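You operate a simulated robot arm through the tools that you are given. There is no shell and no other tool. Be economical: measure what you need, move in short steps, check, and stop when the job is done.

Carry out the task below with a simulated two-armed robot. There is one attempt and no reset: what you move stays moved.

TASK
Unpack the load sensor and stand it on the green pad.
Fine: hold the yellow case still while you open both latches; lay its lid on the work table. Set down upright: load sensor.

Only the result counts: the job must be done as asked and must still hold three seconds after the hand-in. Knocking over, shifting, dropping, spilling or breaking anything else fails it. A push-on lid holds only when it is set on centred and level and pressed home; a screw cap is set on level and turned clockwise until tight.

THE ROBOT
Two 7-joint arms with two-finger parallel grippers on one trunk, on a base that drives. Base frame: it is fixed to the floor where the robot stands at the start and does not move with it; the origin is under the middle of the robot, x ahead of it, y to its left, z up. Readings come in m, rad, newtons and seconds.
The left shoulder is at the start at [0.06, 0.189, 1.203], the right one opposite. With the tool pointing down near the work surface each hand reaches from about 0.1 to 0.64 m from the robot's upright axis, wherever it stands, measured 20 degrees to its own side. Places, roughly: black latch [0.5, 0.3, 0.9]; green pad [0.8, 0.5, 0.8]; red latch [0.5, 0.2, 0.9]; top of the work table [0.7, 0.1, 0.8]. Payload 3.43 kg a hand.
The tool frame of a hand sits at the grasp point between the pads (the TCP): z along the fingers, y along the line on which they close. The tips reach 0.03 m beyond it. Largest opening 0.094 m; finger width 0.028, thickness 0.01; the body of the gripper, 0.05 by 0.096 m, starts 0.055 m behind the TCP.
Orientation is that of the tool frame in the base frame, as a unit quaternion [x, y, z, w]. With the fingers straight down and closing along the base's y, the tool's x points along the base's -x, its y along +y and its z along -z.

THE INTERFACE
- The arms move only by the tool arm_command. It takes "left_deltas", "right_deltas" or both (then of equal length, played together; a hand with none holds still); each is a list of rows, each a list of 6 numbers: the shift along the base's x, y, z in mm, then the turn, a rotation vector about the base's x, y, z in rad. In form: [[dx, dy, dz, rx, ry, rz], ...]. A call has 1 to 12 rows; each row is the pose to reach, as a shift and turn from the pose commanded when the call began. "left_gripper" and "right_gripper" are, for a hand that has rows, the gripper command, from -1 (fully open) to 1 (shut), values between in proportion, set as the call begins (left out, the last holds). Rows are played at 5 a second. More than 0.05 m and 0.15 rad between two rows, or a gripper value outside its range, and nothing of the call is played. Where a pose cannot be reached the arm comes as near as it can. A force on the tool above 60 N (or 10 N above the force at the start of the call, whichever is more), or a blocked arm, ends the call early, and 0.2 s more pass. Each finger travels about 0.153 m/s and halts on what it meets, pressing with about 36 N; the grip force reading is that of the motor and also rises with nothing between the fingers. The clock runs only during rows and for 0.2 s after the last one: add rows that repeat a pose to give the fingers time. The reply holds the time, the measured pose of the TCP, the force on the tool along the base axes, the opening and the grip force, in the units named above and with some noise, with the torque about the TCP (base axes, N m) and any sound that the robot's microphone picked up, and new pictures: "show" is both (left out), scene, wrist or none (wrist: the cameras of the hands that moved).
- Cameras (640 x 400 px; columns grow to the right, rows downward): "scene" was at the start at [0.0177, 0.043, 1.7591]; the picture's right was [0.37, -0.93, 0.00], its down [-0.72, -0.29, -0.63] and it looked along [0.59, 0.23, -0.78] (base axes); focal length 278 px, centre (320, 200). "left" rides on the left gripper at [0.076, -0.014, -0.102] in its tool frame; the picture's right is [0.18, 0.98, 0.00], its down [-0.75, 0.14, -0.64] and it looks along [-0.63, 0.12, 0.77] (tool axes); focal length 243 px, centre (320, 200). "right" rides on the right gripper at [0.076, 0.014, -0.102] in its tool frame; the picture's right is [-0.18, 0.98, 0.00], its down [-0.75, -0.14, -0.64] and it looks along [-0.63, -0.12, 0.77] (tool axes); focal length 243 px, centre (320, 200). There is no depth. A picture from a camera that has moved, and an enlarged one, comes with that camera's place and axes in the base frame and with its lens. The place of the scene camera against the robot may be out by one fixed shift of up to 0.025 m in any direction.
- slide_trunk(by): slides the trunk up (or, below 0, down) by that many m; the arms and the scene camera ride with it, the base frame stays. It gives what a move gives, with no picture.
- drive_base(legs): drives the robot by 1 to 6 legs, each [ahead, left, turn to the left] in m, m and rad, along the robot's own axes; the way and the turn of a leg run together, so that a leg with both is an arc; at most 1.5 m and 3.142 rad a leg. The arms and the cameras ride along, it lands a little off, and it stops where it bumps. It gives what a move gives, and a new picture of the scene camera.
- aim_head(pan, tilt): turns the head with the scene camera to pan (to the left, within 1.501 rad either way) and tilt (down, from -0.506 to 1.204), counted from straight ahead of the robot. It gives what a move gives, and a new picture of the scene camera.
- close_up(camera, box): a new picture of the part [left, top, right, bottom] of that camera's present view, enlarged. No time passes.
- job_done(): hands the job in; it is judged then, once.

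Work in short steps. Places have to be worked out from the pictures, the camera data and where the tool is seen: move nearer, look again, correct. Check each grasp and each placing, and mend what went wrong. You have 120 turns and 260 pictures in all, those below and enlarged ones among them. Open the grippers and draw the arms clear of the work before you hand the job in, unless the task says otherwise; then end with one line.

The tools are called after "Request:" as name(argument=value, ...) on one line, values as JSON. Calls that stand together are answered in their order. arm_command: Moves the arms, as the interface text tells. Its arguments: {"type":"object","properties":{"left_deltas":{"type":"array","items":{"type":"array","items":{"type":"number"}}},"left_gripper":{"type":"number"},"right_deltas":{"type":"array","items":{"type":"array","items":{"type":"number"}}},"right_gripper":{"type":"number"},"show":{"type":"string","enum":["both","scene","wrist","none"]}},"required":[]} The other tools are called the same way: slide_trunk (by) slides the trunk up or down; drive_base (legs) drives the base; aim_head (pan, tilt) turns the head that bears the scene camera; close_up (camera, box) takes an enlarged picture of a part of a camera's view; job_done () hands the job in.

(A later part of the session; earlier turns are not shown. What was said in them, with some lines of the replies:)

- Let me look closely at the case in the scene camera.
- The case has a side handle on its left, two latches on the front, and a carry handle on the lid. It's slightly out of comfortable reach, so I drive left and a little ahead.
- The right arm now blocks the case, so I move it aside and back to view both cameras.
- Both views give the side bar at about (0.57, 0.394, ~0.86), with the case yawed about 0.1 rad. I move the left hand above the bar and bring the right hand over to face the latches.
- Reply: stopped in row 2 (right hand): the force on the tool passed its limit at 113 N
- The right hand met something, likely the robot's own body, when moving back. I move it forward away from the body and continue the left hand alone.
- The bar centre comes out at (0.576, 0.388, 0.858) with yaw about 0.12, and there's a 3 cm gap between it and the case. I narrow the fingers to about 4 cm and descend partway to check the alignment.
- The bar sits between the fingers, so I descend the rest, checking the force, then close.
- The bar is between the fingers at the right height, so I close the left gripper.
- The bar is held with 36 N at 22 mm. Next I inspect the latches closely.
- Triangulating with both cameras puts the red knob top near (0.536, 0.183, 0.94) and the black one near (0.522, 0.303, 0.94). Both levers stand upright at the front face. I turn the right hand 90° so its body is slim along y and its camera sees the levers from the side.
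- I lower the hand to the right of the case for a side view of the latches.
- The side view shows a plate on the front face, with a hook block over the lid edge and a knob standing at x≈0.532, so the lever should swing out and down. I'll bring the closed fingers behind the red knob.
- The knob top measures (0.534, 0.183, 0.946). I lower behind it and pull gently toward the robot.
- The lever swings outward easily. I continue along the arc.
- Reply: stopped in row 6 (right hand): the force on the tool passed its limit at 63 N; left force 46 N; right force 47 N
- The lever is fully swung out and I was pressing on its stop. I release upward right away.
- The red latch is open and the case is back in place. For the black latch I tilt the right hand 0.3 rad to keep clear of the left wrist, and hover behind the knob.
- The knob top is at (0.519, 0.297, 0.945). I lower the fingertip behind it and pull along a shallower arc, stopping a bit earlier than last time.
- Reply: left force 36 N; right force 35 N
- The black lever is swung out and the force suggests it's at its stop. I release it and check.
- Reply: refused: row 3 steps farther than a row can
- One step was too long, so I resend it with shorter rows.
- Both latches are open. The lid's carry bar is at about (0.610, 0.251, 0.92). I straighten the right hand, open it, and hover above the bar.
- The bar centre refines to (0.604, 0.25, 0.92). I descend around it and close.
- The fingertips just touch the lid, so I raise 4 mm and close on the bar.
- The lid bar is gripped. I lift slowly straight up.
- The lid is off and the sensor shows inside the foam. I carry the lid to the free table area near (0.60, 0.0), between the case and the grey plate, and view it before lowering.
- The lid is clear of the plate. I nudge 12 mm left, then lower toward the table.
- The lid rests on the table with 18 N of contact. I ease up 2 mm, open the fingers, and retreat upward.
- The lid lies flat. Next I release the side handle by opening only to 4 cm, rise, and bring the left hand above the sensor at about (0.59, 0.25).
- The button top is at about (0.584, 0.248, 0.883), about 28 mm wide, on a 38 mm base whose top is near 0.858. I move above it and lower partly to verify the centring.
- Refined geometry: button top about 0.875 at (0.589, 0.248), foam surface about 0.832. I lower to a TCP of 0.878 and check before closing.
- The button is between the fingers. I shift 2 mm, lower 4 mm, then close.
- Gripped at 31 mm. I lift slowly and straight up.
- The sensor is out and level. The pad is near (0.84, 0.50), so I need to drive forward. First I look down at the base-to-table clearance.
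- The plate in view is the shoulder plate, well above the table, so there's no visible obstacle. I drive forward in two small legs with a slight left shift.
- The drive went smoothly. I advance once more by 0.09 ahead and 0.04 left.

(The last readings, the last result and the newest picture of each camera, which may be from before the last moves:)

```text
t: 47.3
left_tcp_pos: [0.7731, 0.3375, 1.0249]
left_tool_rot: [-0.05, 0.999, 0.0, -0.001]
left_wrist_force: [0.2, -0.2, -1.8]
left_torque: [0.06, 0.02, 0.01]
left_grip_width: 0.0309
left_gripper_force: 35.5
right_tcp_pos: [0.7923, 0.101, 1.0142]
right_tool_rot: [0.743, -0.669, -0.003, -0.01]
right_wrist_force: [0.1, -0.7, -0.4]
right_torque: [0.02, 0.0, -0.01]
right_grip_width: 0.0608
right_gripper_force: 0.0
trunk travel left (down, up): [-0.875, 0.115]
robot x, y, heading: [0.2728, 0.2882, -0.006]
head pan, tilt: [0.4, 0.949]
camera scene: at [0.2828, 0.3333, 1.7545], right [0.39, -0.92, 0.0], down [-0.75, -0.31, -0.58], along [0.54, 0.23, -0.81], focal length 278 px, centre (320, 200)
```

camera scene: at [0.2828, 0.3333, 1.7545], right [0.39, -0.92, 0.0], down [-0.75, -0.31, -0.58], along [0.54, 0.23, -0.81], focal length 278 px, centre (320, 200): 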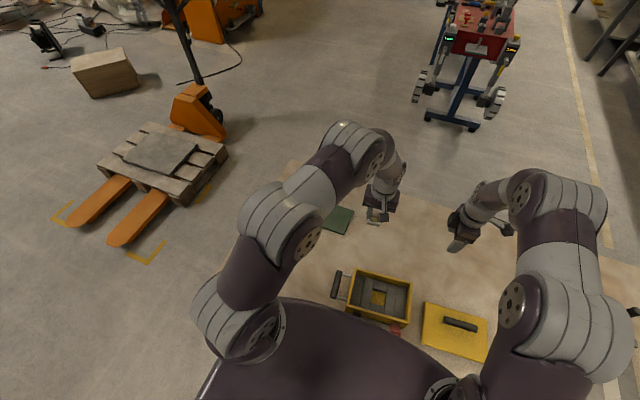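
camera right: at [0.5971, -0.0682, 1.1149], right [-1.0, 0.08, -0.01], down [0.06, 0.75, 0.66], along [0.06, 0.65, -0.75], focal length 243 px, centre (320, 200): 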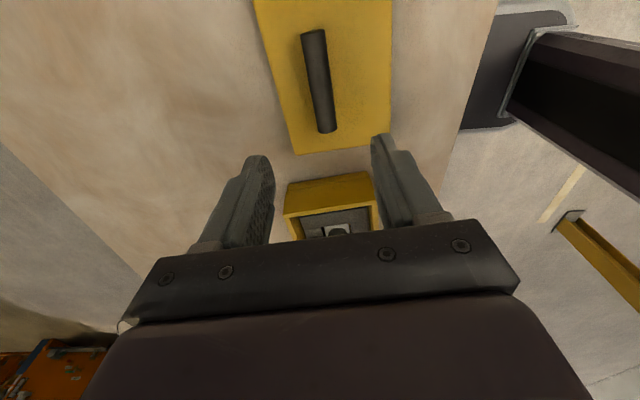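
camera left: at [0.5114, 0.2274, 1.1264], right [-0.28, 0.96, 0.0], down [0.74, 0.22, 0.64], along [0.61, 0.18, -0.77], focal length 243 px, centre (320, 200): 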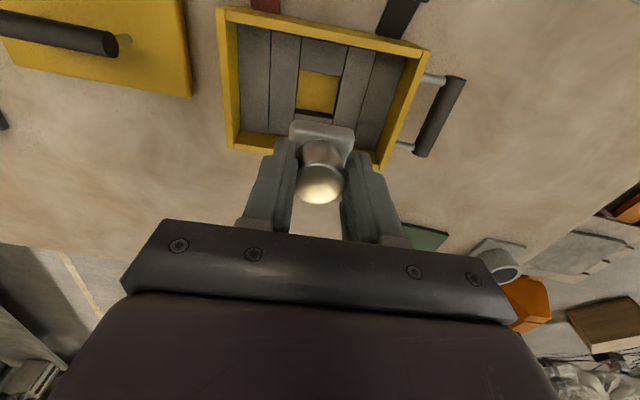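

Base is in place. I move the left hand toward the pad, staying high, and look.

Request:
arm_command(left_deltas=[[7, 35, 0, 0, 0, 0], [14, 70, 0, 0, 0, 0], [21, 105, 0, 0, 0, 0], [27, 140, 0, 0, 0, 0], [27, 140, -20, 0, 0, 0], [27, 140, -20, 0, 0, 0]])

```text
t: 48.7
left_tcp_pos: [0.8031, 0.4766, 1.0061]
left_tool_rot: [-0.051, 0.999, 0.0, 0.0]
left_wrist_force: [-0.1, 1.0, -1.8]
left_torque: [0.03, 0.03, 0.0]
left_grip_width: 0.0308
left_gripper_force: 36.6
right_tcp_pos: [0.7927, 0.1014, 1.0127]
right_tool_rot: [0.743, -0.669, -0.002, -0.01]
right_wrist_force: [0.3, -1.2, 0.1]
right_torque: [0.02, 0.02, 0.03]
right_grip_width: 0.0609
right_gripper_force: 0.0
trunk travel left (down, up): [-0.875, 0.115]
robot x, y, heading: [0.2701, 0.2882, -0.002]
head pan, tilt: [0.4, 0.949]
camera scene: at [0.2837, 0.3335, 1.7545], right [0.39, -0.92, 0.0], down [-0.75, -0.31, -0.58], along [0.54, 0.22, -0.81], focal length 278 px, centre (320, 200)
camera left: at [0.7287, 0.4562, 1.1071], right [-0.28, 0.96, 0.0], down [0.74, 0.22, 0.64], along [0.61, 0.18, -0.77], focal length 243 px, centre (320, 200)
```

scene: 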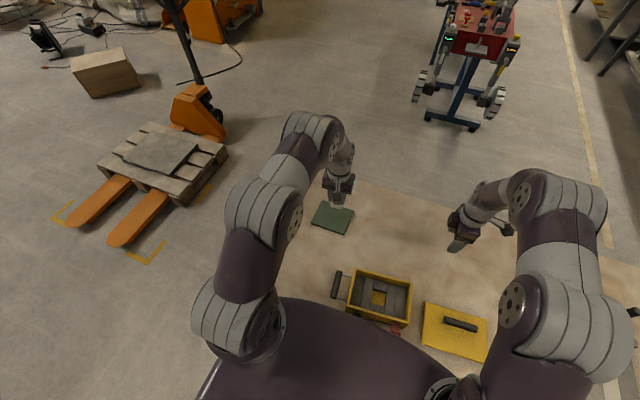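
left: 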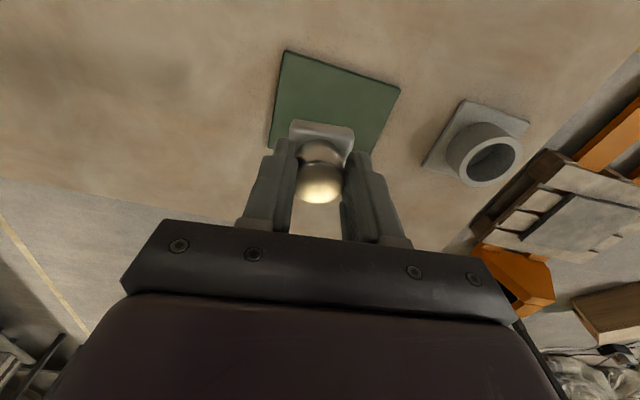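

The pad spans x 0.78–0.90 and y 0.43–0.57, centred at (0.84, 0.50). I centre over it and lower to TCP 0.90.

Request:
arm_command(left_deltas=[[18, 12, 0, 0, 0, 0], [37, 23, -10, 0, 0, 0], [37, 23, -45, 0, 0, 0], [37, 23, -80, 0, 0, 0], [37, 23, -104, 0, 0, 0], [37, 23, -104, 0, 0, 0]], show="wrist")

Request:
close_up(camera="scene", box=[285, 170, 381, 230])

```text
t: 50.1
left_tcp_pos: [0.8407, 0.4999, 0.9011]
left_tool_rot: [-0.051, 0.999, 0.0, -0.001]
left_wrist_force: [-0.4, -0.3, -1.4]
left_torque: [0.01, 0.04, -0.01]
left_grip_width: 0.0309
left_gripper_force: 35.9
right_tcp_pos: [0.7926, 0.1004, 1.0127]
right_tool_rot: [0.743, -0.669, -0.003, -0.01]
right_wrist_force: [0.3, -0.7, -0.4]
right_torque: [-0.02, 0.02, 0.02]
right_grip_width: 0.061
right_gripper_force: 0.1
trunk travel left (down, up): [-0.875, 0.115]
robot x, y, heading: [0.271, 0.2912, -0.003]
head pan, tilt: [0.4, 0.949]
camera left: at [0.7667, 0.4789, 1.0027], right [-0.28, 0.96, 0.0], down [0.74, 0.22, 0.64], along [0.61, 0.18, -0.77], focal length 243 px, centre (320, 200)
```

left: 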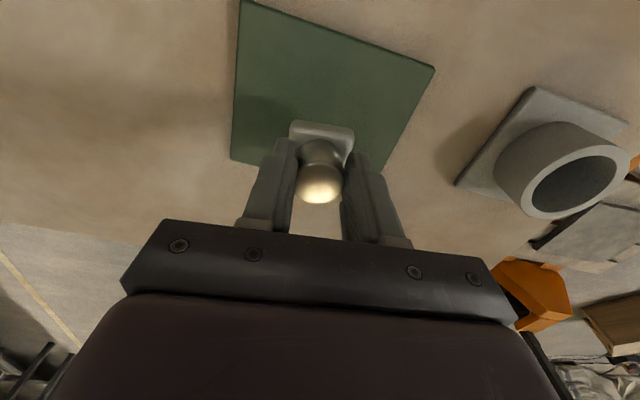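

```text
6.67 times, centred on (333, 200) of scene
camera zoom: at [0.2832, 0.3335, 1.7545], right [0.39, -0.92, 0.0], down [-0.75, -0.31, -0.58], along [0.54, 0.23, -0.81], focal length 1853 px, centre (233, 200)
```

zoom: 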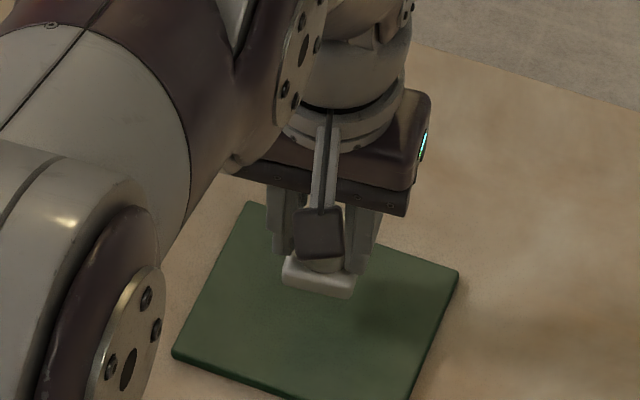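

The pad centre is confirmed. I lower further in small steps, watching the force.

Request:
arm_command(left_deltas=[[0, 0, -8, 0, 0, 0], [0, 0, -15, 0, 0, 0], [0, 0, -20, 0, 0, 0], [0, 0, -23, 0, 0, 0], [0, 0, -23, 0, 0, 0]], show="none")

Request:
close_up(camera="scene", box=[285, 170, 381, 230])

```text
t: 51.3
left_tcp_pos: [0.838, 0.5011, 0.8778]
left_tool_rot: [-0.051, 0.999, 0.0, -0.001]
left_wrist_force: [-0.7, 0.1, -1.6]
left_torque: [0.01, 0.03, 0.01]
left_grip_width: 0.0307
left_gripper_force: 35.6
right_tcp_pos: [0.7929, 0.1004, 1.0126]
right_tool_rot: [0.743, -0.669, -0.003, -0.01]
right_wrist_force: [-0.1, -0.5, -0.4]
right_torque: [0.0, -0.01, 0.0]
right_grip_width: 0.0612
right_gripper_force: 0.2
trunk travel left (down, up): [-0.875, 0.115]
robot x, y, heading: [0.2691, 0.2886, -0.002]
head pan, tilt: [0.4, 0.949]
```

```text
6.67 times, centred on (333, 200) of scene
camera zoom: at [0.2837, 0.3337, 1.7545], right [0.39, -0.92, 0.0], down [-0.75, -0.31, -0.58], along [0.54, 0.22, -0.81], focal length 1853 px, centre (233, 200)
```

zoom: 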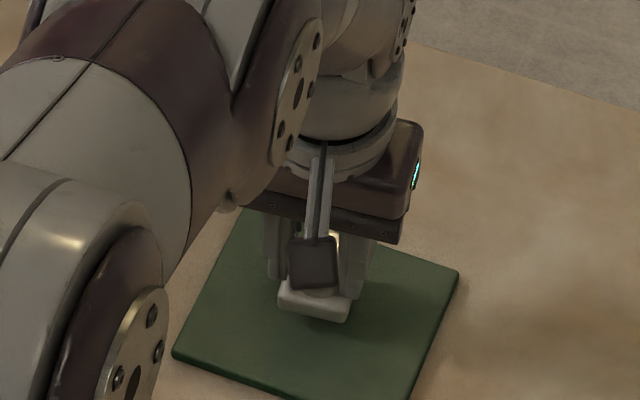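

No contact yet at 0.878; I continue down in small steps.

Request:
arm_command(left_deltas=[[1, 0, -3, 0, 0, 0], [1, 0, -5, 0, 0, 0], [1, 0, -7, 0, 0, 0], [1, 0, -7, 0, 0, 0]], show="none")

```text
t: 52.3
left_tcp_pos: [0.8385, 0.5016, 0.8697]
left_tool_rot: [-0.051, 0.999, 0.0, -0.001]
left_wrist_force: [0.4, 0.2, -1.2]
left_torque: [-0.01, 0.02, -0.01]
left_grip_width: 0.0308
left_gripper_force: 35.9
right_tcp_pos: [0.7929, 0.1004, 1.0134]
right_tool_rot: [0.743, -0.669, -0.002, -0.01]
right_wrist_force: [-0.4, 0.2, 0.1]
right_torque: [-0.03, -0.01, 0.02]
right_grip_width: 0.0613
right_gripper_force: 0.1
trunk travel left (down, up): [-0.875, 0.115]
robot x, y, heading: [0.272, 0.2852, -0.002]
head pan, tilt: [0.4, 0.949]
```

Request:
arm_command(left_deltas=[[0, 0, -2, 0, 0, 0], [0, 0, -4, 0, 0, 0], [0, 0, -4, 0, 0, 0]], show="none")

Request:
close_up(camera="scene", box=[301, 180, 365, 220])

```text
t: 53.1
left_tcp_pos: [0.8397, 0.5013, 0.8661]
left_tool_rot: [-0.051, 0.999, 0.0, -0.001]
left_wrist_force: [-0.1, 0.3, -1.8]
left_torque: [-0.03, 0.01, 0.0]
left_grip_width: 0.0308
left_gripper_force: 35.9
right_tcp_pos: [0.7925, 0.1009, 1.0124]
right_tool_rot: [0.743, -0.67, -0.002, -0.01]
right_wrist_force: [0.2, -0.7, 0.3]
right_torque: [-0.01, -0.03, 0.04]
right_grip_width: 0.0608
right_gripper_force: 0.1
trunk travel left (down, up): [-0.875, 0.115]
robot x, y, heading: [0.2673, 0.2896, -0.004]
head pan, tilt: [0.4, 0.949]
```

```text
10.00 times, centred on (333, 200) of scene
camera zoom: at [0.2837, 0.3337, 1.7545], right [0.39, -0.92, 0.0], down [-0.75, -0.31, -0.58], along [0.54, 0.22, -0.81], focal length 2780 px, centre (190, 200)
```

zoom: 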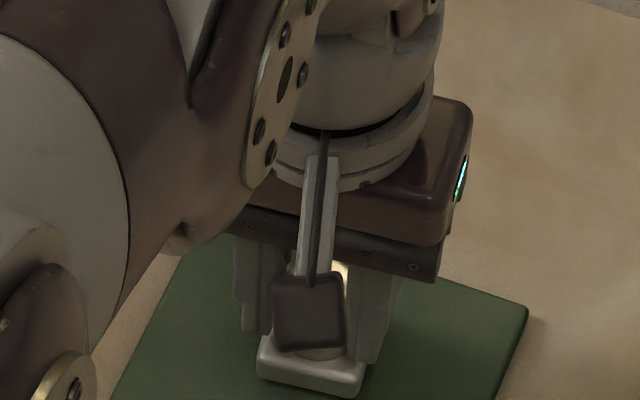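

Still no contact, so I keep lowering by about 4 mm per call.

Request:
arm_command(left_deltas=[[0, 0, -2, 0, 0, 0], [0, 0, -4, 0, 0, 0], [0, 0, -4, 0, 0, 0]], show="none")

Request:
close_up(camera="left", box=[230, 90, 390, 190])

```text
t: 53.9
left_tcp_pos: [0.8397, 0.5007, 0.863]
left_tool_rot: [-0.051, 0.999, -0.001, 0.0]
left_wrist_force: [-0.2, 4.7, 13.4]
left_torque: [0.33, 0.21, -0.03]
left_grip_width: 0.0306
left_gripper_force: 36.2
right_tcp_pos: [0.7917, 0.1011, 1.0138]
right_tool_rot: [0.743, -0.669, -0.002, -0.01]
right_wrist_force: [0.2, -0.1, 0.4]
right_torque: [0.03, -0.02, 0.01]
right_grip_width: 0.0613
right_gripper_force: 0.2
trunk travel left (down, up): [-0.875, 0.115]
robot x, y, heading: [0.2685, 0.2937, -0.003]
head pan, tilt: [0.4, 0.949]
```

```text
4.00 times, centred on (310, 140) of left
camera zoom: at [0.7649, 0.4801, 0.9653], right [-0.28, 0.96, 0.0], down [0.73, 0.22, 0.64], along [0.62, 0.18, -0.77], focal length 970 px, centre (360, 440)
```

zoom: 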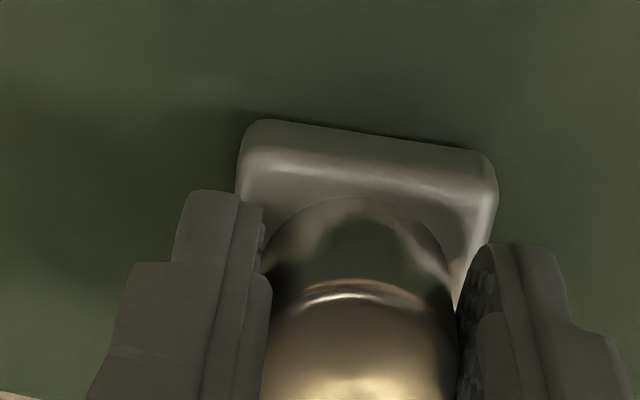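

Contact with 13 N. I ease up 1 mm, open partially, and retreat straight up.

Request:
arm_command(left_deltas=[[0, 0, 1, 0, 0, 0], [0, 0, 1, 0, 0, 0]], show="none")

Request:
arm_command(left_deltas=[[0, 0, 0, 0, 0, 0], [0, 0, 0, 0, 0, 0], [0, 0, 12, 0, 0, 0], [0, 0, 35, 0, 0, 0], [0, 0, 75, 0, 0, 0], [0, 0, 120, 0, 0, 0], [0, 0, 150, 0, 0, 0], [0, 0, 150, 0, 0, 0]], left_gripper=-0.06)

```text
t: 54.5
left_tcp_pos: [0.8387, 0.5014, 0.8631]
left_tool_rot: [-0.05, 0.999, -0.001, 0.0]
left_wrist_force: [3.0, 5.8, 10.7]
left_torque: [0.46, -0.01, 0.0]
left_grip_width: 0.0308
left_gripper_force: 35.7
right_tcp_pos: [0.7933, 0.1011, 1.0121]
right_tool_rot: [0.743, -0.669, -0.003, -0.011]
right_wrist_force: [-0.5, 0.3, -0.6]
right_torque: [-0.01, 0.0, -0.01]
right_grip_width: 0.0609
right_gripper_force: 0.1
trunk travel left (down, up): [-0.875, 0.115]
robot x, y, heading: [0.267, 0.2883, -0.004]
head pan, tilt: [0.4, 0.949]
```

```text
t: 56.3
left_tcp_pos: [0.8376, 0.5026, 1.0107]
left_tool_rot: [-0.05, 0.999, 0.0, -0.001]
left_wrist_force: [0.2, 0.0, 0.7]
left_torque: [-0.04, -0.01, 0.01]
left_grip_width: 0.0499
left_gripper_force: 0.1
right_tcp_pos: [0.7929, 0.1017, 1.0126]
right_tool_rot: [0.743, -0.669, -0.004, -0.009]
right_wrist_force: [1.0, 0.5, -0.5]
right_torque: [0.02, 0.0, -0.01]
right_grip_width: 0.0613
right_gripper_force: 0.1
trunk travel left (down, up): [-0.875, 0.115]
robot x, y, heading: [0.2706, 0.289, -0.001]
head pan, tilt: [0.4, 0.949]
camera scene: at [0.284, 0.3339, 1.7545], right [0.39, -0.92, 0.0], down [-0.75, -0.31, -0.58], along [0.54, 0.22, -0.81], focal length 278 px, centre (320, 200)
camera left: at [0.7641, 0.4814, 1.1138], right [-0.28, 0.96, 0.0], down [0.74, 0.22, 0.64], along [0.61, 0.18, -0.77], focal length 243 px, centre (320, 200)
```

scene: 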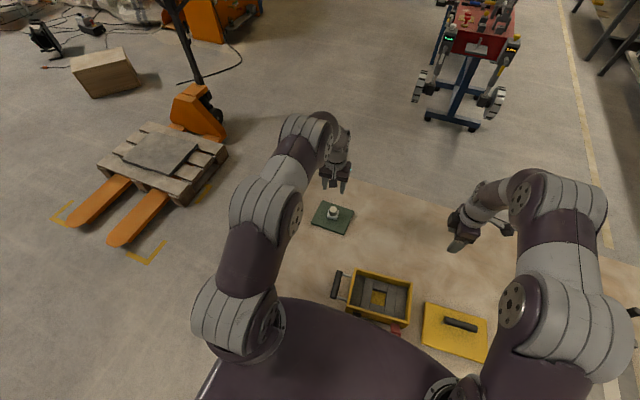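
left: 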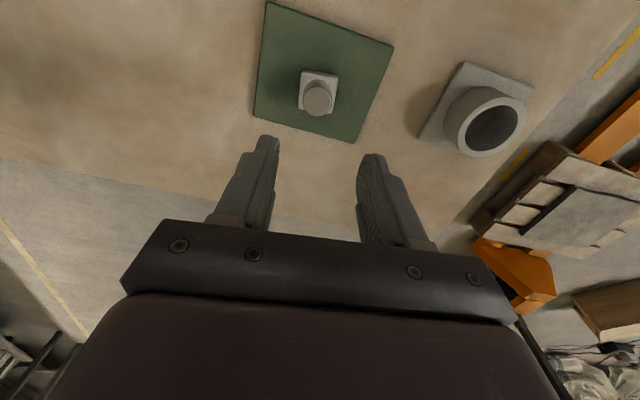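

The sensor stands upright, centred on the pad. I open both grippers fully, raise the arms, back away, and take a final look.

Request:
arm_command(left_deltas=[[-10, 0, 20, 0, 0, 0], [-30, 0, 40, 0, 0, 0], [-30, 0, 40, 0, 0, 0]], right_deltas=[[0, 0, 20, 0, 0, 0], [0, 0, 40, 0, 0, 0], [0, 0, 40, 0, 0, 0]], left_gripper=-1, right_gripper=-1, show="none")

Request:
drive_base(legs=[[-0.25, 0.0, 0.0]])

Request:
close_up(camera="scene", box=[240, 130, 480, 280])

```text
t: 57.1
left_tcp_pos: [0.8098, 0.5015, 1.0521]
left_tool_rot: [-0.05, 0.999, 0.0, -0.001]
left_wrist_force: [0.1, 0.2, -0.1]
left_torque: [0.0, -0.05, 0.04]
left_grip_width: 0.0942
left_gripper_force: 0.1
right_tcp_pos: [0.7928, 0.1006, 1.0522]
right_tool_rot: [0.742, -0.67, -0.004, -0.009]
right_wrist_force: [0.3, 0.0, -0.6]
right_torque: [0.01, 0.0, -0.01]
right_grip_width: 0.0938
right_gripper_force: 0.0
trunk travel left (down, up): [-0.875, 0.115]
robot x, y, heading: [0.269, 0.2868, -0.003]
head pan, tilt: [0.4, 0.949]
```

```text
t: 58.9
left_tcp_pos: [0.5595, 0.5033, 1.0519]
left_tool_rot: [-0.052, 0.999, 0.0, -0.001]
left_wrist_force: [-0.9, 0.9, -0.1]
left_torque: [0.01, 0.0, -0.01]
left_grip_width: 0.094
left_gripper_force: 0.0
right_tcp_pos: [0.5442, 0.1018, 1.0532]
right_tool_rot: [0.744, -0.668, -0.003, -0.009]
right_wrist_force: [-0.8, 0.7, -0.4]
right_torque: [0.05, 0.0, 0.02]
right_grip_width: 0.0943
right_gripper_force: 0.1
trunk travel left (down, up): [-0.875, 0.115]
robot x, y, heading: [0.0217, 0.2906, -0.001]
head pan, tilt: [0.4, 0.949]
camera scene: at [0.0358, 0.3341, 1.7544], right [0.39, -0.92, 0.0], down [-0.75, -0.32, -0.58], along [0.54, 0.23, -0.81], focal length 278 px, centre (320, 200)
```

scene: 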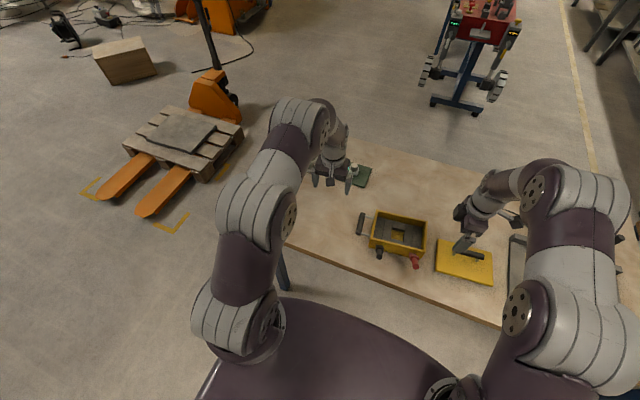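

```text
2.67 times, centred on (360, 205) of scene
camera zoom: at [0.0358, 0.3341, 1.7544], right [0.39, -0.92, 0.0], down [-0.75, -0.32, -0.58], along [0.54, 0.23, -0.81], focal length 741 px, centre (213, 187)
```

zoom: 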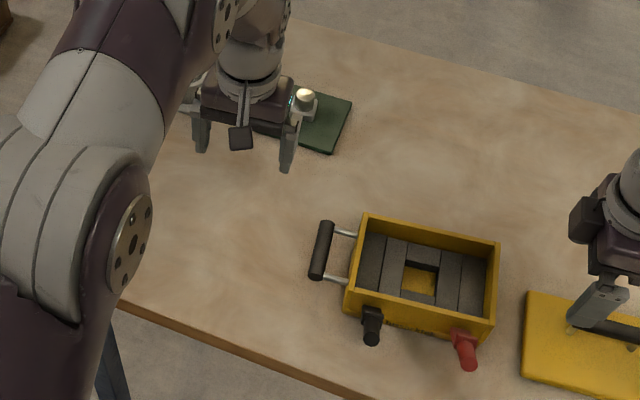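

The sensor stands on the pad, the lid lies on the table, the latches are open, and the arms are clear and empty. I hand in.

Request:
job_done()

```text
The job is handed in.
```

The load sensor is standing upright on the green pad. Both latches are open, the lid is lying on the work table, and the arms are clear with grippers open. The case was held by its side handle throughout the latch opening; pressing a lever at its stop briefly shifted that hand by up to about 9 mm, and it came back to its starting position. The job is handed in, but I have no judgement back.
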